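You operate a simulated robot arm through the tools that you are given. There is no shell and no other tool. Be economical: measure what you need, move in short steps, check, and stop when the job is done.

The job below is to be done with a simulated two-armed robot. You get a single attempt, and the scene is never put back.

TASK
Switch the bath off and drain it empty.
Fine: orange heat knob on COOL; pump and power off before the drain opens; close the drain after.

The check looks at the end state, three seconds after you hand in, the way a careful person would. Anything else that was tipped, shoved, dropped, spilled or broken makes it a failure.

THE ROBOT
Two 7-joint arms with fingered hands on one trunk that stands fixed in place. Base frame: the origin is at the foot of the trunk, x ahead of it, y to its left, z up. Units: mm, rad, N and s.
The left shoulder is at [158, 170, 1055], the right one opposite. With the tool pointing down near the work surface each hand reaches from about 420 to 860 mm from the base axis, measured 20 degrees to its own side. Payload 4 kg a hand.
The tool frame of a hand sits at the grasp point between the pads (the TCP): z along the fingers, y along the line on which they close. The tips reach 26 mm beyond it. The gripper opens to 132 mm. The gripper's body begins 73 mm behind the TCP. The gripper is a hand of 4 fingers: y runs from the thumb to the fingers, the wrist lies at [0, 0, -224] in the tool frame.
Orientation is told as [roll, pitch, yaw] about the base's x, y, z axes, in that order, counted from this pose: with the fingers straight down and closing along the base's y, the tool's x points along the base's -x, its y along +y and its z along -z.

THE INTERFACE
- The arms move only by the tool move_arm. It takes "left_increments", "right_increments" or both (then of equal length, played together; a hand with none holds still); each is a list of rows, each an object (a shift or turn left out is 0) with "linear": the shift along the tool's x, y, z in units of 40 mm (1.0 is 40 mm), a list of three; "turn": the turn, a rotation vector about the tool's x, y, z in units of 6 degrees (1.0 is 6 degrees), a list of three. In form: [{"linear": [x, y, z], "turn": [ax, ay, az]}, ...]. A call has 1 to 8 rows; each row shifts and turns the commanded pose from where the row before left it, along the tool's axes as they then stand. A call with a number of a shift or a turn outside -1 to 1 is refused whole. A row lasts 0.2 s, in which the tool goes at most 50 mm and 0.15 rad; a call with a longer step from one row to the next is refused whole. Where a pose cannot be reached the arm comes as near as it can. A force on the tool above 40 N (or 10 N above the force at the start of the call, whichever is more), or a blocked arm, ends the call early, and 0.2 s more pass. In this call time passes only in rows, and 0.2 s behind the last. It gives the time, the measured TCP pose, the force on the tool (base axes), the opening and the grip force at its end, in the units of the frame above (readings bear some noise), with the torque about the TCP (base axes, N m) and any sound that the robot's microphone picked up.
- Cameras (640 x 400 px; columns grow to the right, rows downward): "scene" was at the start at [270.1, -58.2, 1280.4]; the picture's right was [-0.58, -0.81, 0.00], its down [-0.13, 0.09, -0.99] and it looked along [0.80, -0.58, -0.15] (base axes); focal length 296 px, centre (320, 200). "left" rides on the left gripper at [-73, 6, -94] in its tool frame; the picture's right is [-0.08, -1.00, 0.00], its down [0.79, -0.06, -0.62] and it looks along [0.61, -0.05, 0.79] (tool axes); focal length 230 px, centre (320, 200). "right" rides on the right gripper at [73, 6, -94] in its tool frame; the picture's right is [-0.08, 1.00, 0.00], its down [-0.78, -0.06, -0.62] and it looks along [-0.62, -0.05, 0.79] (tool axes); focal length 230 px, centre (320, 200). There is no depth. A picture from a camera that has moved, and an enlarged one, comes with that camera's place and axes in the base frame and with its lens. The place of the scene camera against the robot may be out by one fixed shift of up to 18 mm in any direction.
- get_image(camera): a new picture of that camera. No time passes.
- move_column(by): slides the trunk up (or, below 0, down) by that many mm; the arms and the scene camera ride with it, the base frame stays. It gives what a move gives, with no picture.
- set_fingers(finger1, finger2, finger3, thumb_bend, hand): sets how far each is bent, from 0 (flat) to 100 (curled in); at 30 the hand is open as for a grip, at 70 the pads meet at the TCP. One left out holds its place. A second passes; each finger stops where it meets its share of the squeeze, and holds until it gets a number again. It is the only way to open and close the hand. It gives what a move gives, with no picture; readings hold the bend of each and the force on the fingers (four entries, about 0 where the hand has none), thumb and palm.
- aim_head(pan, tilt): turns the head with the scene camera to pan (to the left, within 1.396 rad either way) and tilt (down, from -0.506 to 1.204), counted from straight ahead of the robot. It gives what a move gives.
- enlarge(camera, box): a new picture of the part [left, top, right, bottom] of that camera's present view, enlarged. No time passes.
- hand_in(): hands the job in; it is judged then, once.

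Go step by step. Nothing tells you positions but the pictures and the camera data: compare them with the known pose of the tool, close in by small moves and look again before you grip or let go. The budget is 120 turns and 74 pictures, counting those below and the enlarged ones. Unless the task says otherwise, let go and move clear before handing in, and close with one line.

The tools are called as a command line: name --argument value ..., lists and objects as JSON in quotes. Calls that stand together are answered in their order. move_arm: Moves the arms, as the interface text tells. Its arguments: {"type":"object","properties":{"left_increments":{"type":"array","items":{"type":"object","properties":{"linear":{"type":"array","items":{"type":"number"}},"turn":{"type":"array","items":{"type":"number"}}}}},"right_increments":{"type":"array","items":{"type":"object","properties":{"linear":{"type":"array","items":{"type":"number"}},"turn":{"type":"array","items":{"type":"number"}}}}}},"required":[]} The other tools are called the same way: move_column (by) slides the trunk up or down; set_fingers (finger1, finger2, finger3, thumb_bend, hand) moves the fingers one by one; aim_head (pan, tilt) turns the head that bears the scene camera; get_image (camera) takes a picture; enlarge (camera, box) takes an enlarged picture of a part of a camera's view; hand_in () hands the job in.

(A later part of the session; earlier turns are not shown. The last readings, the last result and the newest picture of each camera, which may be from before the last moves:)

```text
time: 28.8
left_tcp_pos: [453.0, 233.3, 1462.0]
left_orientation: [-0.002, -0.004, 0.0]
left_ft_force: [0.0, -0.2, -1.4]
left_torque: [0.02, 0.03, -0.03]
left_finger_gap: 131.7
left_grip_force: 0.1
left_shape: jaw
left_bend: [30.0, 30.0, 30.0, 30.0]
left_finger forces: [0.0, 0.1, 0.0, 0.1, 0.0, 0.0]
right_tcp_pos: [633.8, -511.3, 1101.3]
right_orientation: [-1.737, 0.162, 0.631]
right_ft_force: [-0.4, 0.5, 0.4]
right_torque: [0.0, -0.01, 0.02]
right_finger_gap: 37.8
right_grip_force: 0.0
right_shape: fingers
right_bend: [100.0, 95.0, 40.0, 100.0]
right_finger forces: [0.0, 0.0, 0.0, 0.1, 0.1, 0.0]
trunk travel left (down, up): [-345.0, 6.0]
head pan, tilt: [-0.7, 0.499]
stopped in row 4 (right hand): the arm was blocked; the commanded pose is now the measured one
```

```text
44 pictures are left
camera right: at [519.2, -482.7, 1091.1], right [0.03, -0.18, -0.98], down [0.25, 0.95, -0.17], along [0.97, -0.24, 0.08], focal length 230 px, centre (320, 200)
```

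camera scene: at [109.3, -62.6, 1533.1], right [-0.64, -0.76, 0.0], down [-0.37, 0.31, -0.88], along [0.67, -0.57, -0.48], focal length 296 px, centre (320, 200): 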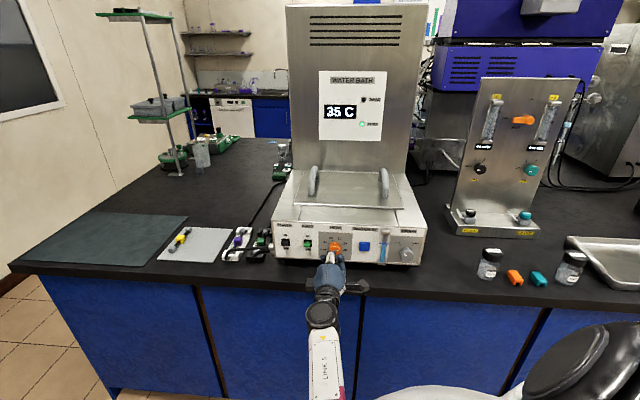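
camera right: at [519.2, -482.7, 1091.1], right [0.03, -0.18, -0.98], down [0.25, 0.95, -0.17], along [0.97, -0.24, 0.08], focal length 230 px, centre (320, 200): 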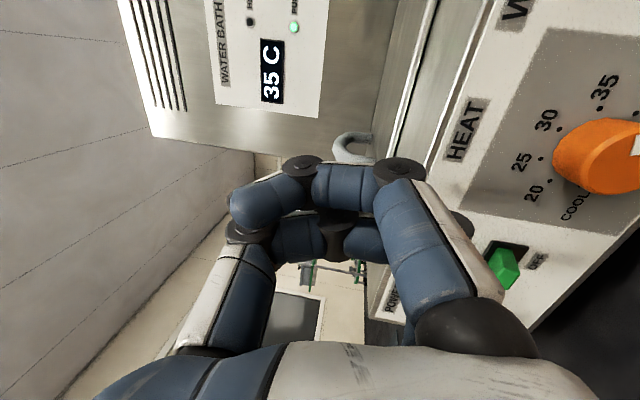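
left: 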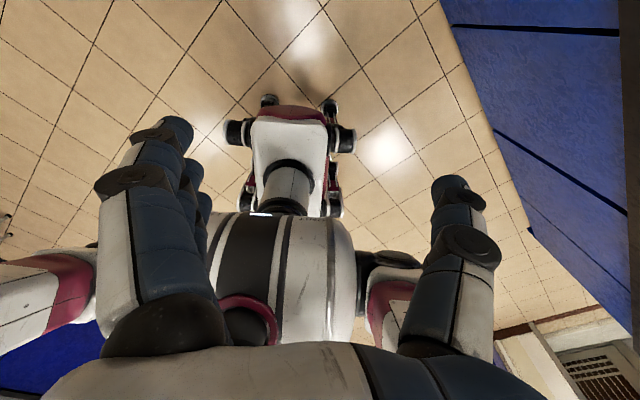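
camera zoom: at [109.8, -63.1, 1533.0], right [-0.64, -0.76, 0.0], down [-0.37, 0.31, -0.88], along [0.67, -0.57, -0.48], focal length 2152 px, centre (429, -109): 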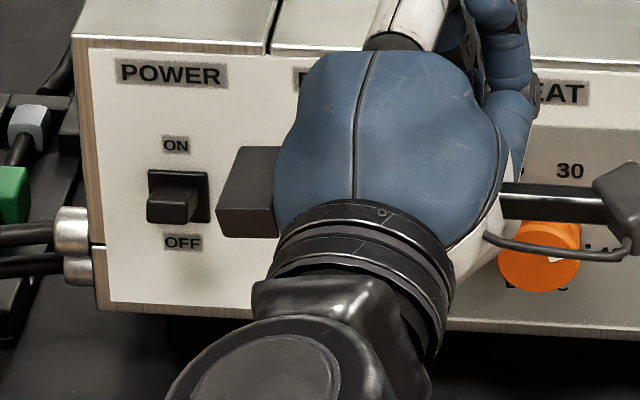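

I need to check whether the pump rocker changed, and which lamp is lit.

enlarge --camera "right" --box '[440, 200, 580, 300]'

enlarge --camera "scene" --box '[310, 65, 390, 145]'

```text
4.00 times, centred on (510, 250) of right
camera zoom: at [519.2, -482.7, 1091.1], right [0.03, -0.18, -0.98], down [0.25, 0.95, -0.17], along [0.97, -0.24, 0.08], focal length 920 px, centre (-440, 0)
```

zoom: 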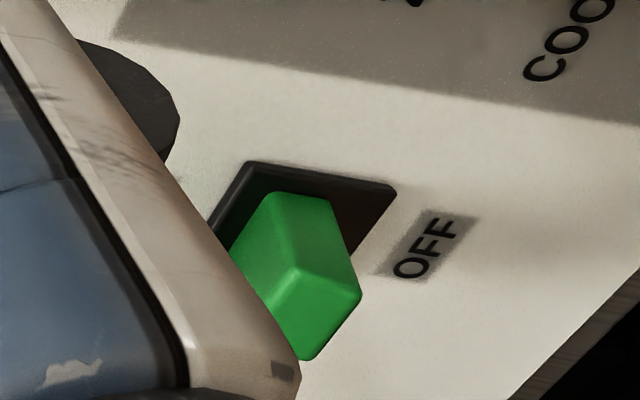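

```text
5.00 times, centred on (350, 105) of scene
camera zoom: at [109.8, -63.1, 1533.0], right [-0.64, -0.76, 0.0], down [-0.37, 0.31, -0.88], along [0.67, -0.57, -0.48], focal length 1480 px, centre (170, 675)
```

zoom: 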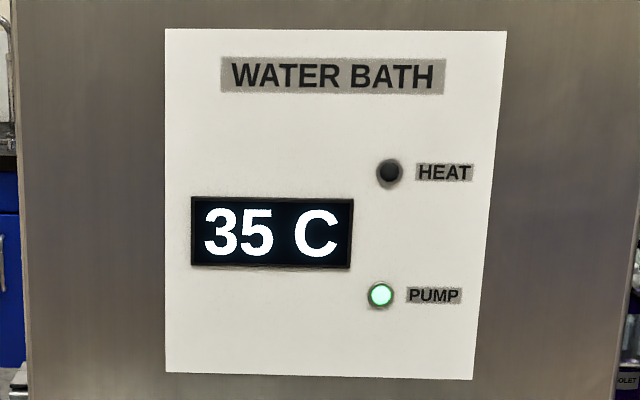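

These are toggle levers: bottom centre z≈965, tip at z≈973 and about 20 mm out, tilted up for ON. I must sweep each one down from above rather than press it. I'll place the finger above the pump lever.

move_arm --right_increments '[{"linear": [-0.3, 0, -0.4], "turn": [-0.6, -0.5, 0.5]}, {"linear": [-0.3, 0.4, 0], "turn": [-0.6, -0.5, 0.5]}, {"linear": [0, 0.4, 0]}]'

get_image --camera "right"

enlarge --camera "scene" --box '[265, 215, 345, 270]'

```text
time: 29.8
left_tcp_pos: [450.8, 233.4, 1462.7]
left_orientation: [-0.003, -0.002, 0.001]
left_ft_force: [0.8, -0.2, -0.7]
left_torque: [0.02, 0.0, 0.01]
left_finger_gap: 132.0
left_grip_force: 0.1
left_shape: jaw
left_bend: [30.0, 30.0, 30.0, 30.0]
left_finger forces: [0.0, 0.0, 0.0, 0.0, 0.1, 0.0]
right_tcp_pos: [635.0, -520.9, 1083.6]
right_orientation: [-1.645, 0.087, 0.707]
right_ft_force: [-0.1, -0.2, 0.5]
right_torque: [0.01, -0.02, -0.02]
right_finger_gap: 38.1
right_grip_force: 0.2
right_shape: fingers
right_bend: [100.0, 95.0, 40.0, 100.0]
right_finger forces: [0.0, 0.0, 0.0, 0.0, 0.0, 0.0]
trunk travel left (down, up): [-345.0, 6.0]
head pan, tilt: [-0.7, 0.499]
stopped in row 3 (right hand): the arm was blocked; the commanded pose is now the measured one
```

```text
41 pictures are left
camera right: at [518.6, -499.1, 1076.7], right [0.04, -0.06, -1.0], down [0.19, 0.98, -0.05], along [0.98, -0.19, 0.05], focal length 230 px, centre (320, 200)
```

right: 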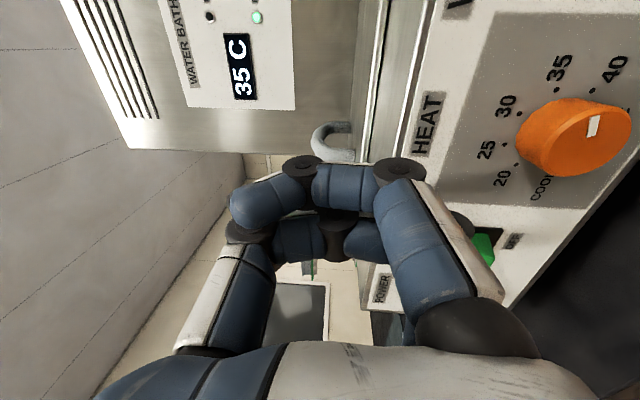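

```text
7.27 times, centred on (305, 242) of scene
camera zoom: at [109.0, -62.9, 1533.1], right [-0.64, -0.76, 0.0], down [-0.37, 0.31, -0.88], along [0.67, -0.57, -0.48], focal length 2152 px, centre (429, -109)
```

zoom: 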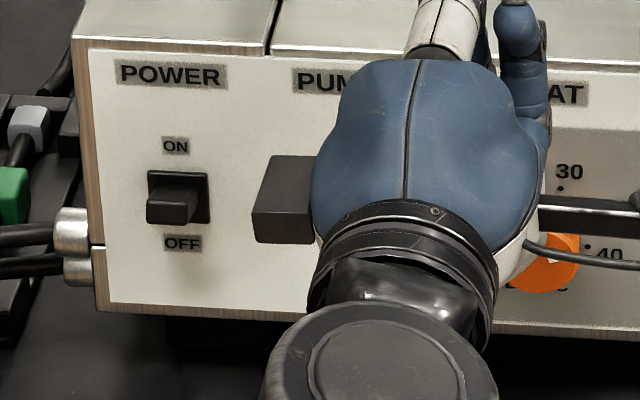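

The arm works better when lower, so I'll bend the poking finger more (tip nearer the hand axis). Then the hand can sit lower for the same tip height.

set_fingers --hand "right" --finger3 60

move_arm --right_increments '[{"linear": [0, 0.6, -0.3]}, {"linear": [0, 0.6, -0.2]}, {"linear": [-0.4, 0.4, 0]}]'

enlarge --camera "scene" --box '[265, 215, 345, 270]'

```text
time: 30.8
left_tcp_pos: [451.2, 233.6, 1463.1]
left_orientation: [-0.003, 0.0, 0.0]
left_ft_force: [0.0, -0.4, -0.2]
left_torque: [-0.01, -0.03, -0.01]
left_finger_gap: 131.9
left_grip_force: 0.1
left_shape: jaw
left_bend: [30.0, 30.0, 30.0, 30.0]
left_finger forces: [0.0, 0.0, 0.0, 0.0, 0.0, 0.0]
right_tcp_pos: [635.3, -520.9, 1082.9]
right_orientation: [-1.642, 0.089, 0.709]
right_ft_force: [0.0, 0.4, -0.6]
right_torque: [0.03, 0.0, 0.0]
right_finger_gap: 38.1
right_grip_force: 0.1
right_shape: fingers
right_bend: [100.0, 95.0, 60.0, 100.0]
right_finger forces: [0.0, 0.0, 0.1, 0.0, 0.0, 0.0]
trunk travel left (down, up): [-345.0, 6.0]
head pan, tilt: [-0.7, 0.499]
```

```text
time: 31.6
left_tcp_pos: [452.8, 232.8, 1462.8]
left_orientation: [-0.003, -0.003, 0.001]
left_ft_force: [-0.1, 0.1, 0.4]
left_torque: [0.0, 0.04, -0.03]
left_finger_gap: 131.9
left_grip_force: 0.2
left_shape: jaw
left_bend: [30.0, 30.0, 30.0, 30.0]
left_finger forces: [0.0, 0.0, 0.0, 0.0, 0.1, 0.0]
right_tcp_pos: [633.3, -498.3, 1015.3]
right_orientation: [-1.636, 0.083, 0.711]
right_ft_force: [-0.4, 0.7, -0.1]
right_torque: [-0.02, -0.02, -0.04]
right_finger_gap: 38.5
right_grip_force: 0.0
right_shape: fingers
right_bend: [100.0, 95.0, 60.0, 100.0]
right_finger forces: [0.1, 0.0, 0.0, 0.1, 0.1, 0.0]
trunk travel left (down, up): [-345.0, 6.0]
head pan, tilt: [-0.7, 0.499]
```

```text
7.27 times, centred on (305, 242) of scene
camera zoom: at [109.7, -62.8, 1533.0], right [-0.64, -0.76, 0.0], down [-0.37, 0.31, -0.88], along [0.67, -0.57, -0.48], focal length 2152 px, centre (429, -109)
```

zoom: 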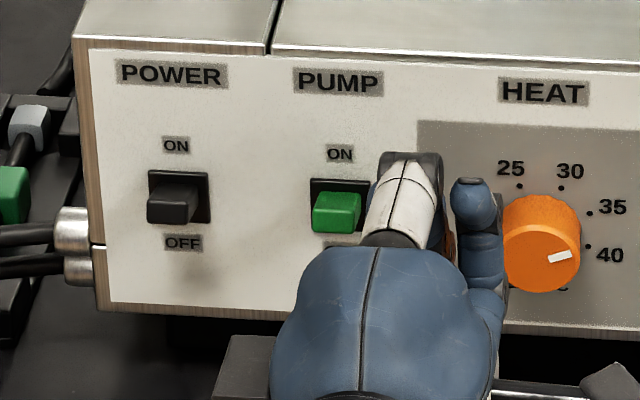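

The finger is up-right of the pump lever. I'll shift left 15 mm, move forward over the lever, then look before sweeping.

move_arm --right_increments '[{"linear": [-0.4, 0, 0]}, {"linear": [0, 0, 0.3]}, {"linear": [0, 0, 0.25]}]'

enlarge --camera "scene" --box '[265, 215, 345, 270]'

```text
time: 32.4
left_tcp_pos: [449.8, 235.8, 1463.9]
left_orientation: [-0.003, -0.003, 0.0]
left_ft_force: [-0.7, 0.4, -0.7]
left_torque: [-0.01, -0.01, 0.0]
left_finger_gap: 131.8
left_grip_force: 0.0
left_shape: jaw
left_bend: [30.0, 30.0, 30.0, 30.0]
left_finger forces: [0.0, 0.0, 0.0, 0.0, 0.0, 0.1]
right_tcp_pos: [658.5, -505.6, 1016.8]
right_orientation: [-1.642, 0.082, 0.711]
right_ft_force: [-1.4, 0.5, 1.5]
right_torque: [0.04, 0.01, 0.02]
right_finger_gap: 37.9
right_grip_force: 0.9
right_shape: fingers
right_bend: [100.0, 95.0, 62.0, 100.0]
right_finger forces: [0.1, 0.1, 1.9, 0.1, 0.1, 0.0]
trunk travel left (down, up): [-345.0, 6.0]
head pan, tilt: [-0.7, 0.499]
```

```text
7.27 times, centred on (305, 242) of scene
camera zoom: at [108.2, -61.1, 1533.3], right [-0.64, -0.76, 0.0], down [-0.37, 0.31, -0.88], along [0.67, -0.57, -0.48], focal length 2152 px, centre (429, -109)
```

zoom: 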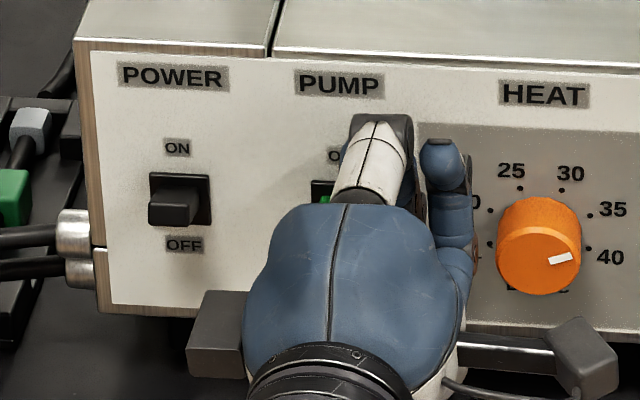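

There is light contact. I'll back off a few mm and sweep down.

move_arm --right_increments '[{"linear": [0, 0, -0.1]}, {"linear": [0, 0.25, 0]}, {"linear": [0, 0.25, 0]}, {"linear": [0, 0.25, 0]}, {"linear": [0, 0.25, 0]}]'

enlarge --camera "scene" --box '[265, 60, 395, 270]'

```text
time: 33.6
left_tcp_pos: [449.9, 234.5, 1463.5]
left_orientation: [-0.003, -0.004, 0.0]
left_ft_force: [0.1, -0.5, 0.4]
left_torque: [0.01, 0.0, 0.0]
left_finger_gap: 131.9
left_grip_force: 0.0
left_shape: jaw
left_bend: [30.0, 30.0, 30.0, 30.0]
left_finger forces: [0.0, 0.0, 0.0, 0.0, 0.1, 0.0]
right_tcp_pos: [655.7, -504.9, 975.9]
right_orientation: [-1.642, 0.081, 0.71]
right_ft_force: [-3.5, 3.0, 10.4]
right_torque: [0.14, -0.12, 0.07]
right_finger_gap: 38.2
right_grip_force: 5.0
right_shape: fingers
right_bend: [100.0, 95.0, 66.0, 100.0]
right_finger forces: [0.0, 0.1, 10.5, 0.0, 0.1, 0.0]
trunk travel left (down, up): [-345.0, 6.0]
head pan, tilt: [-0.7, 0.499]
```

```text
1.90 times, centred on (330, 165) of scene
camera zoom: at [107.6, -61.3, 1533.3], right [-0.64, -0.76, 0.0], down [-0.37, 0.31, -0.88], along [0.67, -0.57, -0.48], focal length 564 px, centre (301, 267)
```

zoom: 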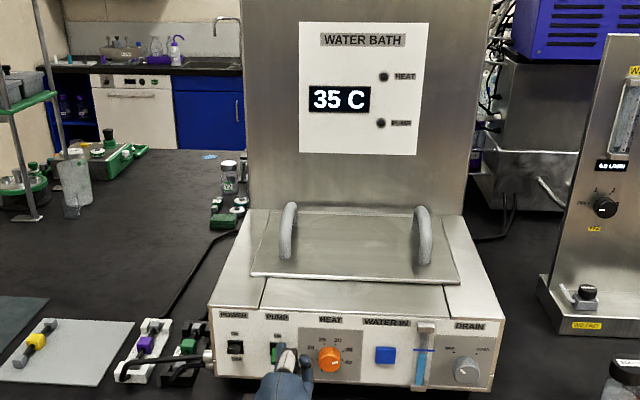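

The pump lamp is off. Next is the power lever, about 66 mm to the left: back off, up, left.

move_arm --right_increments '[{"linear": [0, 0, -0.7]}, {"linear": [0, -0.5, 0]}, {"linear": [-0.4, -0.5, 0]}, {"linear": [-0.6, 0, 0]}, {"linear": [-0.6, 0, 0]}]'

enlarge --camera "scene" --box '[265, 215, 345, 270]'

```text
time: 35.0
left_tcp_pos: [452.1, 232.6, 1463.6]
left_orientation: [-0.004, -0.002, 0.0]
left_ft_force: [0.7, 0.3, -0.2]
left_torque: [-0.01, 0.01, 0.0]
left_finger_gap: 131.9
left_grip_force: 0.1
left_shape: jaw
left_bend: [30.0, 30.0, 30.0, 30.0]
left_finger forces: [0.1, 0.1, 0.0, 0.0, 0.1, 0.0]
right_tcp_pos: [672.7, -491.0, 1014.5]
right_orientation: [-1.682, 0.132, 0.653]
right_ft_force: [0.4, 0.0, -0.3]
right_torque: [0.02, 0.01, 0.05]
right_finger_gap: 38.2
right_grip_force: 0.1
right_shape: fingers
right_bend: [100.0, 95.0, 60.0, 100.0]
right_finger forces: [0.0, 0.0, 0.0, 0.0, 0.0, 0.0]
trunk travel left (down, up): [-345.0, 6.0]
head pan, tilt: [-0.7, 0.499]
stopped in row 5 (right hand): the arm was blocked; the commanded pose is now the measured one
```

```text
7.27 times, centred on (305, 242) of scene
camera zoom: at [108.9, -63.2, 1533.1], right [-0.64, -0.76, 0.0], down [-0.37, 0.31, -0.88], along [0.67, -0.57, -0.48], focal length 2152 px, centre (429, -109)
```

zoom: 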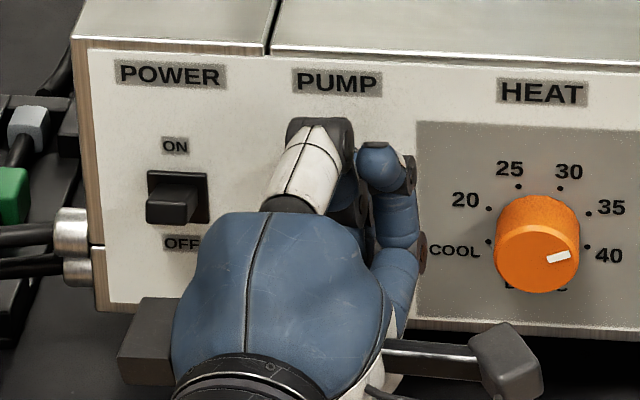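

The arm resists going left while holding its heading. I'll let the hand's heading swing a bit more to the right while sliding left along the panel.

move_arm --right_increments '[{"linear": [-0.4, 0, -0.1], "turn": [0, 0.5, 0]}, {"linear": [-0.4, 0, -0.1], "turn": [0, 0.5, 0]}, {"linear": [-0.4, 0, -0.1]}]'

```text
time: 35.8
left_tcp_pos: [448.6, 232.9, 1464.1]
left_orientation: [-0.002, -0.004, 0.0]
left_ft_force: [0.0, -0.4, 0.6]
left_torque: [0.0, -0.03, 0.01]
left_finger_gap: 132.0
left_grip_force: 0.0
left_shape: jaw
left_bend: [30.0, 30.0, 30.0, 30.0]
left_finger forces: [0.0, 0.0, 0.0, 0.0, 0.0, 0.0]
right_tcp_pos: [702.4, -453.1, 1007.0]
right_orientation: [-1.692, 0.115, 0.546]
right_ft_force: [-15.8, -9.8, 2.3]
right_torque: [-0.34, 0.56, -0.18]
right_finger_gap: 38.3
right_grip_force: 9.0
right_shape: fingers
right_bend: [100.0, 95.0, 60.0, 100.0]
right_finger forces: [0.1, 0.1, 18.3, 0.0, 0.0, 0.1]
trunk travel left (down, up): [-345.0, 6.0]
head pan, tilt: [-0.7, 0.499]
```

The finger met the side of something (18 N sideways), likely the lever, so I'm slightly low. I'll ease off right, rise, and look.

move_arm --right_increments '[{"linear": [0.25, 0, 0]}, {"linear": [0, -0.35, 0]}]'

enlarge --camera "scene" --box '[265, 215, 345, 270]'

get_image --camera "right"

```text
time: 36.4
left_tcp_pos: [451.1, 232.2, 1465.3]
left_orientation: [-0.003, -0.003, 0.001]
left_ft_force: [0.2, 0.1, 0.4]
left_torque: [-0.01, 0.01, 0.0]
left_finger_gap: 131.7
left_grip_force: 0.1
left_shape: jaw
left_bend: [30.0, 30.0, 30.0, 30.0]
left_finger forces: [0.0, 0.1, 0.0, 0.1, 0.0, 0.0]
right_tcp_pos: [691.6, -468.5, 1019.5]
right_orientation: [-1.701, 0.134, 0.536]
right_ft_force: [-1.1, 0.3, -0.8]
right_torque: [0.02, 0.02, 0.03]
right_finger_gap: 38.3
right_grip_force: 0.4
right_shape: fingers
right_bend: [100.0, 95.0, 60.0, 100.0]
right_finger forces: [0.0, 0.0, 1.1, 0.0, 0.0, 0.0]
trunk travel left (down, up): [-345.0, 6.0]
head pan, tilt: [-0.7, 0.499]
```

```text
7.27 times, centred on (305, 242) of scene
camera zoom: at [108.8, -63.5, 1533.1], right [-0.64, -0.76, 0.0], down [-0.37, 0.31, -0.88], along [0.67, -0.57, -0.48], focal length 2152 px, centre (429, -109)
```

zoom: 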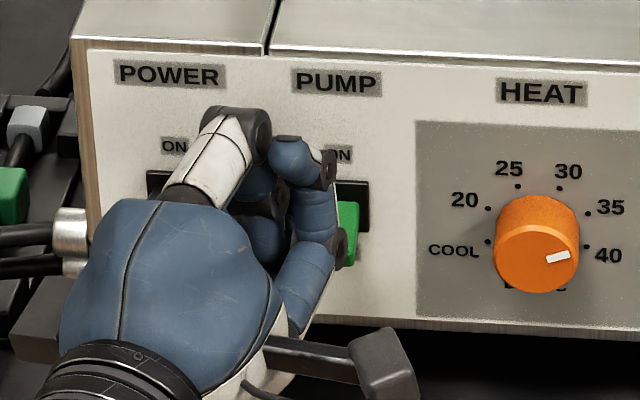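

```text
34 pictures are left
camera right: at [580.4, -428.4, 1011.7], right [0.02, -0.14, -0.99], down [0.35, 0.93, -0.12], along [0.94, -0.34, 0.07], focal length 230 px, centre (320, 200)
```

right: 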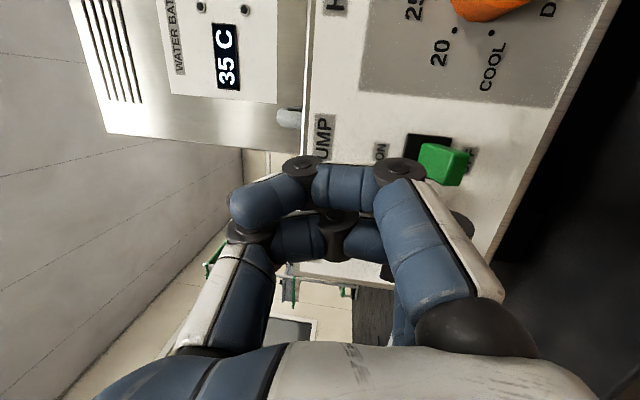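

I'm above the lever height now. I'll shift 27 mm left and slightly back so the finger sits over the power lever, then look.

move_arm --right_increments '[{"linear": [-0.35, 0, -0.2]}, {"linear": [-0.35, 0, -0.2]}]'

enlarge --camera "scene" --box '[265, 215, 345, 270]'

```text
time: 37.0
left_tcp_pos: [452.1, 235.3, 1463.4]
left_orientation: [-0.004, -0.001, 0.0]
left_ft_force: [-0.1, -0.1, 0.3]
left_torque: [0.0, -0.03, 0.0]
left_finger_gap: 131.9
left_grip_force: 0.0
left_shape: jaw
left_bend: [30.0, 30.0, 30.0, 30.0]
left_finger forces: [0.0, 0.1, 0.0, 0.1, 0.1, 0.0]
right_tcp_pos: [714.7, -418.2, 1016.3]
right_orientation: [-1.69, 0.114, 0.556]
right_ft_force: [0.4, 0.0, 0.4]
right_torque: [0.05, -0.02, -0.03]
right_finger_gap: 38.6
right_grip_force: 0.2
right_shape: fingers
right_bend: [100.0, 95.0, 60.0, 100.0]
right_finger forces: [0.0, 0.1, 0.0, 0.0, 0.0, 0.0]
trunk travel left (down, up): [-345.0, 6.0]
head pan, tilt: [-0.7, 0.499]
```

```text
7.27 times, centred on (305, 242) of scene
camera zoom: at [109.5, -62.0, 1533.1], right [-0.64, -0.76, 0.0], down [-0.37, 0.31, -0.88], along [0.67, -0.57, -0.48], focal length 2152 px, centre (429, -109)
```

zoom: 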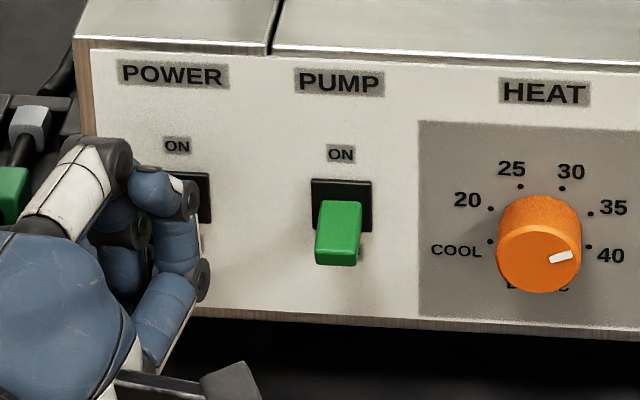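

It overshot left; the pump lever is visibly down. I'll come back right about 25 mm.

move_arm --right_increments '[{"linear": [0.35, 0, 0]}, {"linear": [0.3, 0, 0.2]}]'

enlarge --camera "scene" --box '[265, 215, 345, 270]'

```text
time: 37.8
left_tcp_pos: [452.0, 234.2, 1462.9]
left_orientation: [-0.004, -0.002, 0.0]
left_ft_force: [-1.2, 0.4, 0.2]
left_torque: [0.02, 0.04, -0.01]
left_finger_gap: 131.8
left_grip_force: 0.1
left_shape: jaw
left_bend: [30.0, 30.0, 30.0, 30.0]
left_finger forces: [0.0, 0.0, 0.0, 0.0, 0.0, 0.1]
right_tcp_pos: [684.8, -477.2, 1018.9]
right_orientation: [-1.713, 0.141, 0.511]
right_ft_force: [-1.4, 1.0, 0.6]
right_torque: [0.04, 0.03, 0.0]
right_finger_gap: 38.0
right_grip_force: 0.9
right_shape: fingers
right_bend: [100.0, 95.0, 61.0, 100.0]
right_finger forces: [0.0, 0.1, 1.4, 0.1, 0.1, 0.0]
trunk travel left (down, up): [-345.0, 6.0]
head pan, tilt: [-0.7, 0.499]
stopped in row 2 (right hand): the arm was blocked; the commanded pose is now the measured one
```

```text
7.27 times, centred on (305, 242) of scene
camera zoom: at [108.8, -62.7, 1533.1], right [-0.64, -0.76, 0.0], down [-0.37, 0.31, -0.88], along [0.67, -0.57, -0.48], focal length 2152 px, centre (429, -109)
```

zoom: 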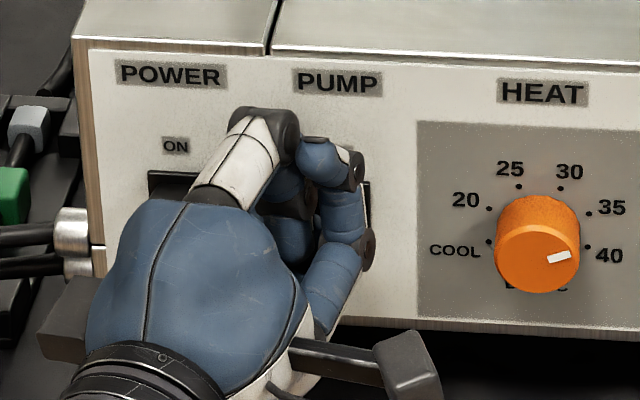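

There seems to be a jump between two arm postures. I'll go left in small single steps and read the pose.

move_arm --right_increments '[{"linear": [-0.25, 0, -0.1]}, {"linear": [-0.25, 0, -0.05]}]'

move_arm --right_increments '[{"linear": [-0.25, 0, -0.05]}]'

```text
time: 38.4
left_tcp_pos: [450.4, 233.4, 1463.3]
left_orientation: [-0.004, -0.003, -0.001]
left_ft_force: [-0.6, 0.2, -0.3]
left_torque: [-0.03, 0.02, -0.01]
left_finger_gap: 132.1
left_grip_force: 0.1
left_shape: jaw
left_bend: [30.0, 30.0, 30.0, 30.0]
left_finger forces: [0.0, 0.0, 0.0, 0.0, 0.1, 0.0]
right_tcp_pos: [699.9, -456.3, 1014.6]
right_orientation: [-1.705, 0.138, 0.521]
right_ft_force: [-0.5, 0.2, 0.1]
right_torque: [-0.05, -0.01, 0.01]
right_finger_gap: 38.1
right_grip_force: 0.1
right_shape: fingers
right_bend: [100.0, 95.0, 60.0, 100.0]
right_finger forces: [0.0, 0.1, 0.1, 0.0, 0.1, 0.0]
trunk travel left (down, up): [-345.0, 6.0]
head pan, tilt: [-0.7, 0.499]
```

```text
time: 38.8
left_tcp_pos: [450.6, 232.2, 1464.7]
left_orientation: [-0.002, -0.004, -0.001]
left_ft_force: [-0.6, -0.6, 0.4]
left_torque: [0.01, -0.01, -0.02]
left_finger_gap: 132.0
left_grip_force: 0.0
left_shape: jaw
left_bend: [30.0, 30.0, 30.0, 30.0]
left_finger forces: [0.1, 0.0, 0.0, 0.1, 0.0, 0.0]
right_tcp_pos: [704.0, -452.3, 1014.8]
right_orientation: [-1.708, 0.136, 0.516]
right_ft_force: [-9.8, -6.5, 0.8]
right_torque: [-0.18, 0.39, -0.12]
right_finger_gap: 38.2
right_grip_force: 6.5
right_shape: fingers
right_bend: [100.0, 95.0, 60.0, 100.0]
right_finger forces: [0.0, 0.1, 12.3, 0.0, 0.0, 0.0]
trunk travel left (down, up): [-345.0, 6.0]
head pan, tilt: [-0.7, 0.499]
```

It's hitting the lever's side again, because the finger's curved underside is lower than its tip. I'll step right, rise about 18 mm, then go left.

move_arm --right_increments '[{"linear": [0.2, 0, 0]}, {"linear": [0, -0.45, 0]}, {"linear": [-0.3, 0, 0]}, {"linear": [-0.3, 0, -0.05]}]'

enlarge --camera "scene" --box '[265, 215, 345, 270]'

```text
time: 39.8
left_tcp_pos: [451.7, 234.0, 1463.8]
left_orientation: [-0.001, -0.004, 0.001]
left_ft_force: [0.0, -0.5, 0.4]
left_torque: [0.0, 0.01, 0.01]
left_finger_gap: 132.0
left_grip_force: 0.1
left_shape: jaw
left_bend: [30.0, 30.0, 30.0, 30.0]
left_finger forces: [0.0, 0.0, 0.0, 0.0, 0.0, 0.0]
right_tcp_pos: [722.1, -436.6, 1030.5]
right_orientation: [-1.707, 0.138, 0.52]
right_ft_force: [0.4, 0.4, 0.0]
right_torque: [0.0, 0.0, 0.0]
right_finger_gap: 38.3
right_grip_force: 0.0
right_shape: fingers
right_bend: [100.0, 95.0, 60.0, 100.0]
right_finger forces: [0.0, 0.0, 0.1, 0.1, 0.0, 0.0]
trunk travel left (down, up): [-345.0, 6.0]
head pan, tilt: [-0.7, 0.499]
```

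```text
7.27 times, centred on (305, 242) of scene
camera zoom: at [109.0, -63.2, 1533.1], right [-0.64, -0.76, 0.0], down [-0.37, 0.31, -0.88], along [0.67, -0.57, -0.48], focal length 2152 px, centre (429, -109)
```

zoom: 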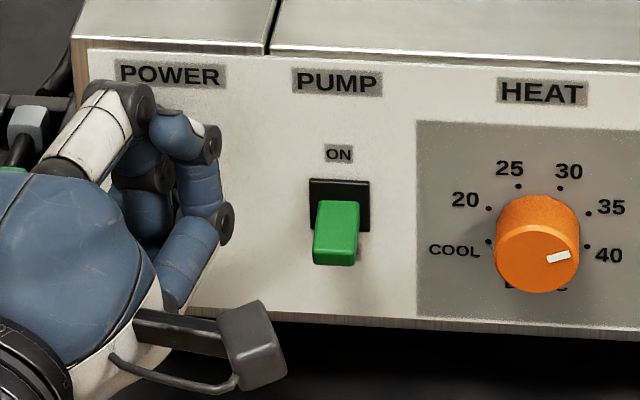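

Now too far left by about 20 mm; I'll step right.

move_arm --right_increments '[{"linear": [0.25, 0, 0]}, {"linear": [0.2, 0, 0]}]'

```text
time: 40.4
left_tcp_pos: [450.5, 233.5, 1463.1]
left_orientation: [-0.004, -0.002, 0.001]
left_ft_force: [0.1, -0.1, -0.3]
left_torque: [0.02, -0.02, 0.05]
left_finger_gap: 131.9
left_grip_force: 0.1
left_shape: jaw
left_bend: [30.0, 30.0, 30.0, 30.0]
left_finger forces: [0.1, 0.0, 0.0, 0.1, 0.0, 0.0]
right_tcp_pos: [708.4, -446.6, 1033.4]
right_orientation: [-1.709, 0.14, 0.519]
right_ft_force: [0.2, -0.2, -0.5]
right_torque: [0.04, 0.0, 0.0]
right_finger_gap: 38.2
right_grip_force: 0.0
right_shape: fingers
right_bend: [100.0, 95.0, 60.0, 100.0]
right_finger forces: [0.0, 0.0, 0.0, 0.0, 0.0, 0.1]
trunk travel left (down, up): [-345.0, 6.0]
head pan, tilt: [-0.7, 0.499]
```

Well aligned with the power lever (tip q≈-189). Sweeping down.

move_arm --right_increments '[{"linear": [0, 0.3, 0]}, {"linear": [0, 0.3, 0]}, {"linear": [0, 0.3, 0]}, {"linear": [0, 0.3, 0]}, {"linear": [0, 0.25, 0]}]'

enlarge --camera "scene" --box '[265, 60, 395, 270]'

```text
time: 41.6
left_tcp_pos: [452.1, 233.8, 1463.7]
left_orientation: [-0.003, -0.001, 0.0]
left_ft_force: [-1.1, 0.6, 0.2]
left_torque: [0.02, -0.04, -0.01]
left_finger_gap: 131.8
left_grip_force: 0.1
left_shape: jaw
left_bend: [30.0, 30.0, 30.0, 30.0]
left_finger forces: [0.1, 0.0, 0.0, 0.1, 0.0, 0.0]
right_tcp_pos: [699.3, -458.1, 978.1]
right_orientation: [-1.708, 0.139, 0.521]
right_ft_force: [0.1, 0.0, 0.4]
right_torque: [0.03, 0.02, -0.03]
right_finger_gap: 38.2
right_grip_force: 0.1
right_shape: fingers
right_bend: [100.0, 95.0, 60.0, 100.0]
right_finger forces: [0.0, 0.0, 0.0, 0.1, 0.0, 0.1]
right hand out of reach, approached as far as the arm can: row 5
trunk travel left (down, up): [-345.0, 6.0]
head pan, tilt: [-0.7, 0.499]
```

```text
1.90 times, centred on (330, 165) of scene
camera zoom: at [109.0, -62.0, 1533.0], right [-0.64, -0.76, 0.0], down [-0.37, 0.31, -0.88], along [0.67, -0.57, -0.48], focal length 564 px, centre (301, 267)
```

zoom: 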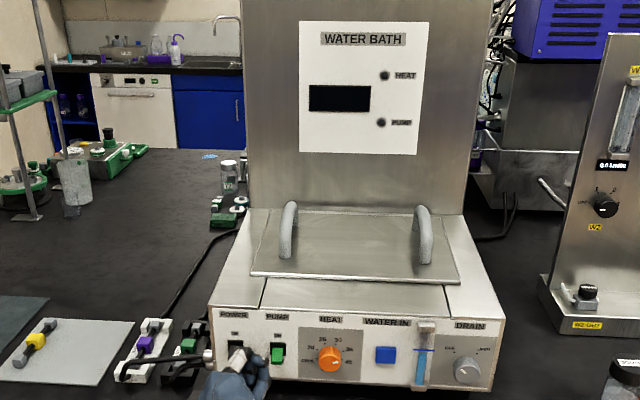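

Display is dark: power and pump are both off. Next is the heat knob: back off, move right and square up the hand.

move_arm --right_increments '[{"linear": [0, 0, -0.6]}, {"linear": [0.3, 0, -0.6], "turn": [0, -0.6, 0]}, {"linear": [0.8, 0, 0], "turn": [0, -0.7, 0]}, {"linear": [0.8, 0, 0], "turn": [0, -0.7, 0]}, {"linear": [0.8, 0, 0], "turn": [0, -0.7, 0]}]'

set_fingers --hand "right" --finger1 42 --finger2 42 --finger3 42 --thumb_bend 42

get_image --camera "right"

enlarge --camera "scene" --box '[265, 205, 445, 315]'

```text
time: 43.0
left_tcp_pos: [453.2, 234.9, 1463.8]
left_orientation: [-0.004, -0.002, 0.0]
left_ft_force: [-0.3, 0.2, 0.1]
left_torque: [-0.03, 0.0, -0.01]
left_finger_gap: 131.6
left_grip_force: 0.0
left_shape: jaw
left_bend: [30.0, 30.0, 30.0, 30.0]
left_finger forces: [0.0, 0.1, 0.1, 0.0, 0.1, 0.1]
right_tcp_pos: [570.2, -530.2, 996.3]
right_orientation: [-1.686, 0.187, 0.726]
right_ft_force: [0.4, -0.9, 0.0]
right_torque: [0.0, 0.02, 0.03]
right_finger_gap: 38.2
right_grip_force: 0.1
right_shape: fingers
right_bend: [100.0, 95.0, 60.0, 100.0]
right_finger forces: [0.0, 0.0, 0.0, 0.0, 0.0, 0.0]
trunk travel left (down, up): [-345.0, 6.0]
head pan, tilt: [-0.7, 0.499]
stopped in row 5 (right hand): the arm was blocked; the commanded pose is now the measured one
```

```text
time: 44.0
left_tcp_pos: [451.0, 234.2, 1462.9]
left_orientation: [-0.003, -0.003, 0.0]
left_ft_force: [-1.2, -0.7, 0.0]
left_torque: [-0.01, -0.01, -0.01]
left_finger_gap: 132.0
left_grip_force: 0.1
left_shape: jaw
left_bend: [30.0, 30.0, 30.0, 30.0]
left_finger forces: [0.0, 0.0, 0.0, 0.1, 0.0, 0.0]
right_tcp_pos: [570.4, -529.5, 997.7]
right_orientation: [-1.683, 0.187, 0.723]
right_ft_force: [1.0, -0.5, -0.5]
right_torque: [-0.04, 0.04, 0.02]
right_finger_gap: 96.4
right_grip_force: 0.1
right_shape: fingers
right_bend: [42.0, 42.0, 42.0, 42.0]
right_finger forces: [0.1, 0.0, 0.0, 0.0, 0.0, 0.0]
trunk travel left (down, up): [-345.0, 6.0]
head pan, tilt: [-0.7, 0.499]
```

```text
29 pictures are left
camera right: at [453.9, -511.1, 994.4], right [-0.01, -0.16, -0.99], down [0.17, 0.97, -0.15], along [0.99, -0.16, 0.02], focal length 230 px, centre (320, 200)
```

right: 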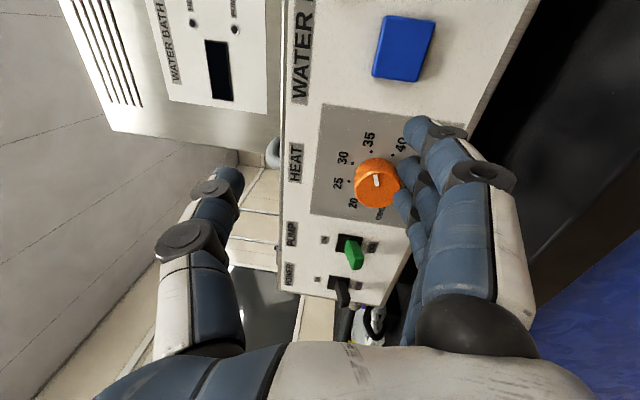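

```text
3.56 times, centred on (355, 260) of scene
camera zoom: at [109.2, -62.8, 1533.1], right [-0.64, -0.76, 0.0], down [-0.37, 0.31, -0.88], along [0.67, -0.57, -0.48], focal length 1052 px, centre (196, -13)
```

zoom: 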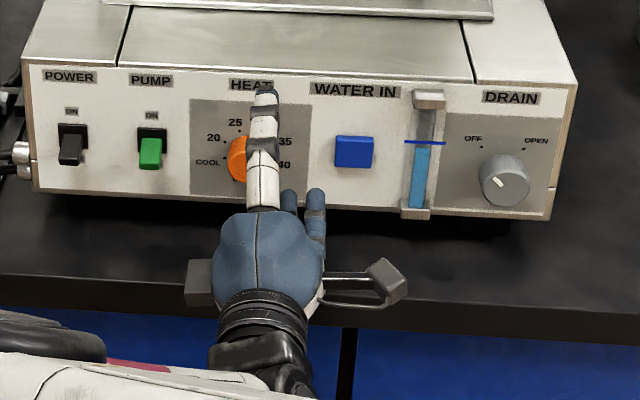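

The pump and power levers are down. The heat knob is near q≈-37, z≈960. Before gripping, I'll test how far the wrist can roll in the knob's turning direction (counter-clockwise toward COOL), while backed off.

move_arm --right_increments '[{"linear": [0, 0.3, 0], "turn": [0, 0, -1]}, {"linear": [0, 0.3, 0], "turn": [0, 0, -1]}, {"turn": [0, 0, -1]}, {"turn": [0, 0, -1]}, {"turn": [0, 0, -1]}, {"turn": [0, 0, -1]}, {"turn": [0, 0, -1]}]'

```text
time: 45.6
left_tcp_pos: [451.0, 233.4, 1463.9]
left_orientation: [-0.004, -0.001, 0.0]
left_ft_force: [0.4, 0.9, 0.1]
left_torque: [0.04, -0.02, -0.02]
left_finger_gap: 132.0
left_grip_force: 0.1
left_shape: jaw
left_bend: [30.0, 30.0, 30.0, 30.0]
left_finger forces: [0.0, 0.0, 0.0, 0.0, 0.0, 0.0]
right_tcp_pos: [567.1, -546.1, 980.0]
right_orientation: [-1.772, 0.911, 0.569]
right_ft_force: [-0.1, 0.4, -0.1]
right_torque: [-0.01, 0.0, -0.02]
right_finger_gap: 96.7
right_grip_force: 0.0
right_shape: fingers
right_bend: [42.0, 42.0, 42.0, 42.0]
right_finger forces: [0.0, 0.0, 0.1, 0.0, 0.1, 0.1]
trunk travel left (down, up): [-345.0, 6.0]
head pan, tilt: [-0.7, 0.499]
```

It rolled cleanly. I'll test further.

move_arm --right_increments '[{"turn": [0, 0, -1]}, {"turn": [0, 0, -1]}, {"turn": [0, 0, -1]}, {"turn": [0, 0, -1]}, {"turn": [0, 0, -1]}, {"turn": [0, 0, -1]}, {"turn": [0, 0, -1]}]'

get_image --camera "right"

```text
time: 47.4
left_tcp_pos: [451.6, 234.1, 1463.2]
left_orientation: [-0.003, -0.002, -0.001]
left_ft_force: [0.0, 0.0, 1.0]
left_torque: [0.01, 0.0, 0.01]
left_finger_gap: 131.9
left_grip_force: 0.1
left_shape: jaw
left_bend: [30.0, 30.0, 30.0, 30.0]
left_finger forces: [0.1, 0.0, 0.0, 0.0, 0.0, 0.0]
right_tcp_pos: [558.5, -567.4, 986.5]
right_orientation: [2.551, 1.404, -1.459]
right_ft_force: [1.1, -0.9, 0.0]
right_torque: [0.01, -0.01, 0.03]
right_finger_gap: 96.8
right_grip_force: 0.1
right_shape: fingers
right_bend: [42.0, 42.0, 42.0, 42.0]
right_finger forces: [0.0, 0.1, 0.0, 0.0, 0.0, 0.0]
trunk travel left (down, up): [-345.0, 6.0]
head pan, tilt: [-0.7, 0.499]
stopped in row 7 (right hand): the arm was blocked; the commanded pose is now the measured one
```

```text
27 pictures are left
camera right: at [493.1, -488.7, 1047.0], right [-0.76, -0.65, 0.01], down [-0.33, 0.38, -0.86], along [0.55, -0.67, -0.5], focal length 230 px, centre (320, 200)
```

right: 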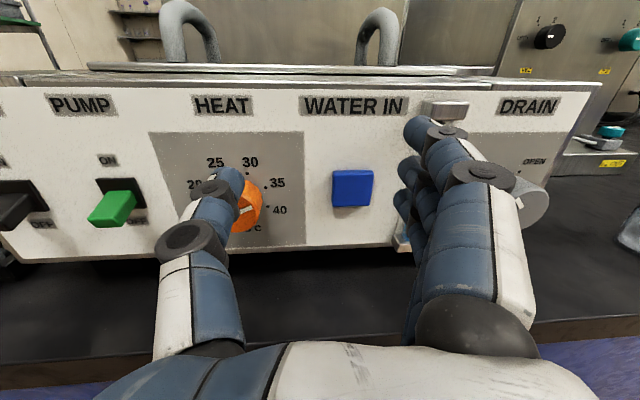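

Rolling works from fingers-below to fingers-right, so I can turn the knob in strokes of 70–90°. I'll roll back to fingers-below for the first grip.

move_arm --right_increments '[{"turn": [0, 0, 1]}, {"turn": [0, 0, 1]}, {"turn": [0, 0, 1]}, {"turn": [0, 0, 1]}, {"turn": [0, 0, 1]}, {"turn": [0, 0, 1]}, {"turn": [0, 0, 1]}, {"turn": [0, 0, 1]}]'

move_arm --right_increments '[{"turn": [0, 0, 1]}, {"turn": [0, 0, 1]}, {"turn": [0, 0, 1]}, {"turn": [0, 0, 1]}, {"turn": [0, 0, 1]}, {"turn": [0, 0, 1]}, {"turn": [0, 0, 1]}, {"turn": [0, 0, 1]}]'

```text
time: 49.2
left_tcp_pos: [450.6, 233.8, 1463.0]
left_orientation: [-0.003, -0.001, 0.0]
left_ft_force: [0.1, 0.8, -0.1]
left_torque: [-0.02, 0.01, -0.01]
left_finger_gap: 132.1
left_grip_force: 0.0
left_shape: jaw
left_bend: [30.0, 30.0, 30.0, 30.0]
left_finger forces: [0.0, 0.1, 0.0, 0.0, 0.0, 0.0]
right_tcp_pos: [558.5, -569.6, 990.7]
right_orientation: [-1.778, 0.811, 0.548]
right_ft_force: [-0.3, 0.4, 0.4]
right_torque: [-0.03, 0.04, -0.02]
right_finger_gap: 96.7
right_grip_force: 0.1
right_shape: fingers
right_bend: [42.0, 42.0, 42.0, 42.0]
right_finger forces: [0.0, 0.1, 0.1, 0.1, 0.1, 0.0]
trunk travel left (down, up): [-345.0, 6.0]
head pan, tilt: [-0.7, 0.499]
```

```text
time: 51.0
left_tcp_pos: [451.0, 234.1, 1462.3]
left_orientation: [-0.005, -0.001, 0.0]
left_ft_force: [0.2, 0.3, 0.1]
left_torque: [0.03, 0.04, 0.01]
left_finger_gap: 132.1
left_grip_force: 0.2
left_shape: jaw
left_bend: [30.0, 30.0, 30.0, 30.0]
left_finger forces: [0.0, 0.0, 0.1, 0.1, 0.1, 0.0]
right_tcp_pos: [558.7, -569.1, 986.9]
right_orientation: [-1.709, -0.009, 0.702]
right_ft_force: [-1.2, -0.1, -0.4]
right_torque: [-0.03, 0.0, 0.0]
right_finger_gap: 96.4
right_grip_force: 0.1
right_shape: fingers
right_bend: [42.0, 42.0, 42.0, 42.0]
right_finger forces: [0.0, 0.0, 0.0, 0.1, 0.0, 0.0]
trunk travel left (down, up): [-345.0, 6.0]
head pan, tilt: [-0.7, 0.499]
```

Stable. I'll correct tilt and heading, then roll some further in the positive direction to lengthen the stroke.

move_arm --right_increments '[{"turn": [-0.7, -0.45, 0]}, {"turn": [-0.6, -0.45, 0]}, {"turn": [0, 0, 1]}, {"turn": [0, 0, 1]}, {"turn": [0, 0, 1]}, {"turn": [0, 0, 1]}, {"turn": [0, 0, 1]}]'

```text
time: 52.6
left_tcp_pos: [451.2, 234.1, 1463.2]
left_orientation: [-0.004, -0.003, 0.002]
left_ft_force: [-0.7, 0.7, -0.3]
left_torque: [0.0, -0.03, -0.01]
left_finger_gap: 131.8
left_grip_force: 0.2
left_shape: jaw
left_bend: [30.0, 30.0, 30.0, 30.0]
left_finger forces: [0.1, 0.0, 0.1, 0.0, 0.0, 0.1]
right_tcp_pos: [562.1, -560.6, 985.0]
right_orientation: [-1.57, -0.54, 0.808]
right_ft_force: [-0.6, 0.2, 0.6]
right_torque: [-0.01, 0.02, 0.0]
right_finger_gap: 96.7
right_grip_force: 0.1
right_shape: fingers
right_bend: [42.0, 42.0, 42.0, 42.0]
right_finger forces: [0.0, 0.1, 0.0, 0.0, 0.0, 0.1]
trunk travel left (down, up): [-345.0, 6.0]
head pan, tilt: [-0.7, 0.499]
```

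Now the heading is exact and the roll is 31° past vertical. I'll centre the hand on the knob axis, still short of its face.

move_arm --right_increments '[{"linear": [-0.35, 0.57, 0]}, {"linear": [-0.35, 0.57, 0]}]'

get_image --camera "right"

enlarge --camera "scene" --box '[265, 205, 445, 315]'

```text
time: 53.2
left_tcp_pos: [453.0, 234.6, 1462.9]
left_orientation: [-0.003, -0.002, -0.001]
left_ft_force: [-0.2, 0.2, -0.1]
left_torque: [-0.01, -0.02, 0.01]
left_finger_gap: 131.9
left_grip_force: 0.0
left_shape: jaw
left_bend: [30.0, 30.0, 30.0, 30.0]
left_finger forces: [0.0, 0.0, 0.1, 0.1, 0.1, 0.1]
right_tcp_pos: [593.4, -529.1, 962.2]
right_orientation: [-1.572, -0.534, 0.805]
right_ft_force: [0.3, -1.0, -0.1]
right_torque: [0.01, 0.0, 0.01]
right_finger_gap: 96.5
right_grip_force: 0.1
right_shape: fingers
right_bend: [42.0, 42.0, 42.0, 42.0]
right_finger forces: [0.0, 0.0, 0.0, 0.0, 0.0, 0.0]
trunk travel left (down, up): [-345.0, 6.0]
head pan, tilt: [-0.7, 0.499]
```

```text
26 pictures are left
camera right: at [485.7, -507.8, 920.5], right [0.4, 0.41, -0.82], down [0.0, 0.89, 0.45], along [0.92, -0.18, 0.35], focal length 230 px, centre (320, 200)
```

right: 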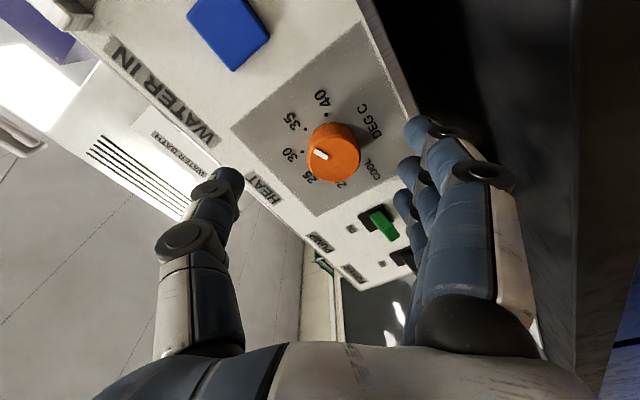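

```text
3.56 times, centred on (355, 260) of scene
camera zoom: at [109.3, -62.6, 1533.1], right [-0.64, -0.76, 0.0], down [-0.37, 0.31, -0.88], along [0.67, -0.57, -0.48], focal length 1052 px, centre (196, -13)
```

zoom: 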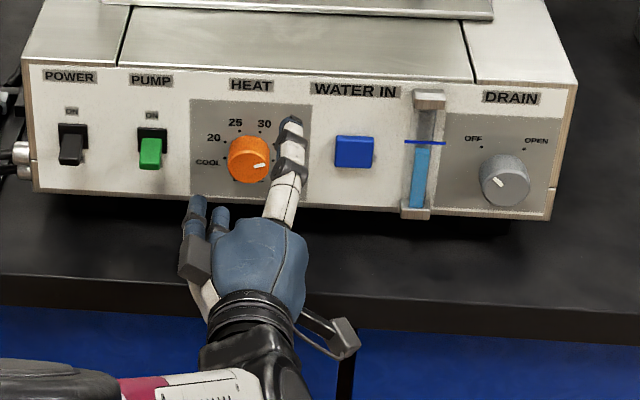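

The pointer reads about 35, so COOL is roughly 170° counter-clockwise. The knob is about 8 mm off toward the fingers; I'll correct, advance 28 mm and close gently.

move_arm --right_increments '[{"linear": [0, 0.2, 0.2]}, {"linear": [0, 0, 0.25]}, {"linear": [0, 0, 0.25]}]'

set_fingers --hand "right" --finger1 57 --finger2 66 --finger3 57 --thumb_bend 66

get_image --camera "right"

```text
time: 54.0
left_tcp_pos: [451.6, 233.6, 1462.5]
left_orientation: [-0.003, -0.001, -0.001]
left_ft_force: [0.0, 1.0, -0.3]
left_torque: [-0.01, 0.01, -0.01]
left_finger_gap: 131.8
left_grip_force: 0.0
left_shape: jaw
left_bend: [30.0, 30.0, 30.0, 30.0]
left_finger forces: [0.1, 0.1, 0.0, 0.1, 0.0, 0.0]
right_tcp_pos: [615.7, -543.3, 956.0]
right_orientation: [-1.571, -0.535, 0.803]
right_ft_force: [-0.9, 0.6, -0.7]
right_torque: [0.02, -0.01, 0.02]
right_finger_gap: 96.8
right_grip_force: 0.0
right_shape: fingers
right_bend: [42.0, 42.0, 42.0, 42.0]
right_finger forces: [0.0, 0.0, 0.0, 0.0, 0.0, 0.1]
trunk travel left (down, up): [-345.0, 6.0]
head pan, tilt: [-0.7, 0.499]
```

```text
time: 55.0
left_tcp_pos: [452.1, 233.3, 1461.9]
left_orientation: [-0.002, -0.002, 0.001]
left_ft_force: [-0.1, -0.3, 0.0]
left_torque: [0.0, 0.0, -0.01]
left_finger_gap: 131.7
left_grip_force: 0.0
left_shape: jaw
left_bend: [30.0, 30.0, 30.0, 30.0]
left_finger forces: [0.0, 0.1, 0.0, 0.0, 0.1, 0.1]
right_tcp_pos: [617.1, -544.2, 955.1]
right_orientation: [-1.57, -0.532, 0.808]
right_ft_force: [1.0, -0.7, 2.4]
right_torque: [0.0, -0.01, 0.03]
right_finger_gap: 44.6
right_grip_force: 5.2
right_shape: fingers
right_bend: [56.0, 60.0, 56.0, 63.0]
right_finger forces: [0.1, 4.9, 0.0, 0.0, 6.4, 0.0]
trunk travel left (down, up): [-345.0, 6.0]
head pan, tilt: [-0.7, 0.499]
```

```text
24 pictures are left
camera right: at [508.4, -523.4, 913.5], right [0.4, 0.41, -0.82], down [0.0, 0.89, 0.45], along [0.92, -0.18, 0.35], focal length 230 px, centre (320, 200)
```

right: 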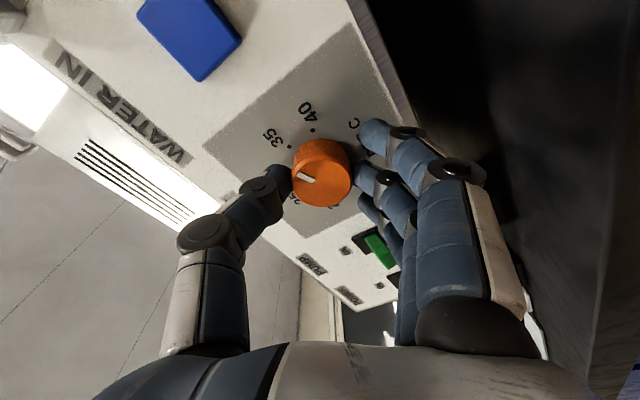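

A clean pinch on the knob. I'll firm up the grip and turn counter-clockwise.

set_fingers --hand "right" --finger2 70 --thumb_bend 72

move_arm --right_increments '[{"turn": [0, 0, -1]}, {"turn": [0, 0, -1]}, {"turn": [0, 0, -1]}, {"turn": [0, 0, -1]}, {"turn": [0, 0, -1]}, {"turn": [0, 0, -1]}, {"turn": [0, 0, -1]}, {"turn": [0, 0, -1]}]'

get_image --camera "right"

```text
time: 56.0
left_tcp_pos: [451.4, 233.0, 1464.3]
left_orientation: [-0.002, -0.002, 0.0]
left_ft_force: [0.0, 0.1, -0.1]
left_torque: [-0.03, 0.0, -0.04]
left_finger_gap: 131.8
left_grip_force: 0.0
left_shape: jaw
left_bend: [30.0, 30.0, 30.0, 30.0]
left_finger forces: [0.0, 0.0, 0.1, 0.0, 0.0, 0.0]
right_tcp_pos: [616.4, -544.1, 956.5]
right_orientation: [-1.57, -0.533, 0.807]
right_ft_force: [2.1, -5.0, 6.3]
right_torque: [-0.04, -0.05, 0.04]
right_finger_gap: 43.7
right_grip_force: 10.4
right_shape: fingers
right_bend: [56.0, 60.0, 56.0, 65.0]
right_finger forces: [0.1, 7.3, 0.0, 0.0, 13.6, 0.1]
trunk travel left (down, up): [-345.0, 6.0]
head pan, tilt: [-0.7, 0.499]
```

```text
time: 57.8
left_tcp_pos: [452.4, 233.9, 1463.1]
left_orientation: [-0.004, -0.003, -0.001]
left_ft_force: [-0.5, -0.2, -1.4]
left_torque: [0.0, -0.01, 0.0]
left_finger_gap: 131.7
left_grip_force: 0.0
left_shape: jaw
left_bend: [30.0, 30.0, 30.0, 30.0]
left_finger forces: [0.1, 0.0, 0.1, 0.1, 0.1, 0.1]
right_tcp_pos: [616.7, -544.5, 953.7]
right_orientation: [-1.57, 0.308, 0.807]
right_ft_force: [9.6, -3.3, 8.2]
right_torque: [0.0, -0.03, 0.03]
right_finger_gap: 45.4
right_grip_force: 10.3
right_shape: fingers
right_bend: [56.0, 61.0, 56.0, 64.0]
right_finger forces: [0.1, 6.2, 0.0, 0.0, 15.1, 0.1]
trunk travel left (down, up): [-345.0, 6.0]
head pan, tilt: [-0.7, 0.499]
```

```text
23 pictures are left
camera right: at [500.2, -531.1, 971.0], right [-0.16, -0.16, -0.97], down [0.09, 0.98, -0.18], along [0.98, -0.11, -0.14], focal length 230 px, centre (320, 200)
```

right: 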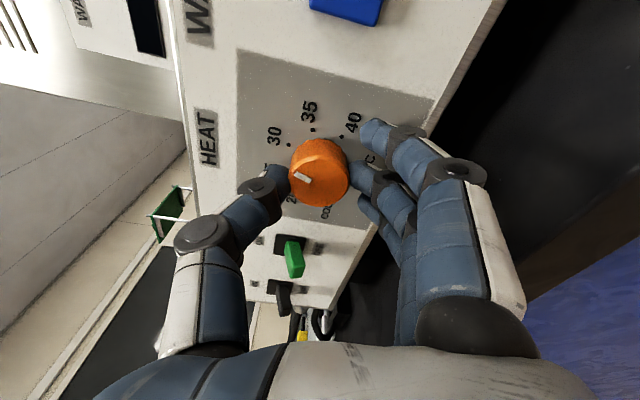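

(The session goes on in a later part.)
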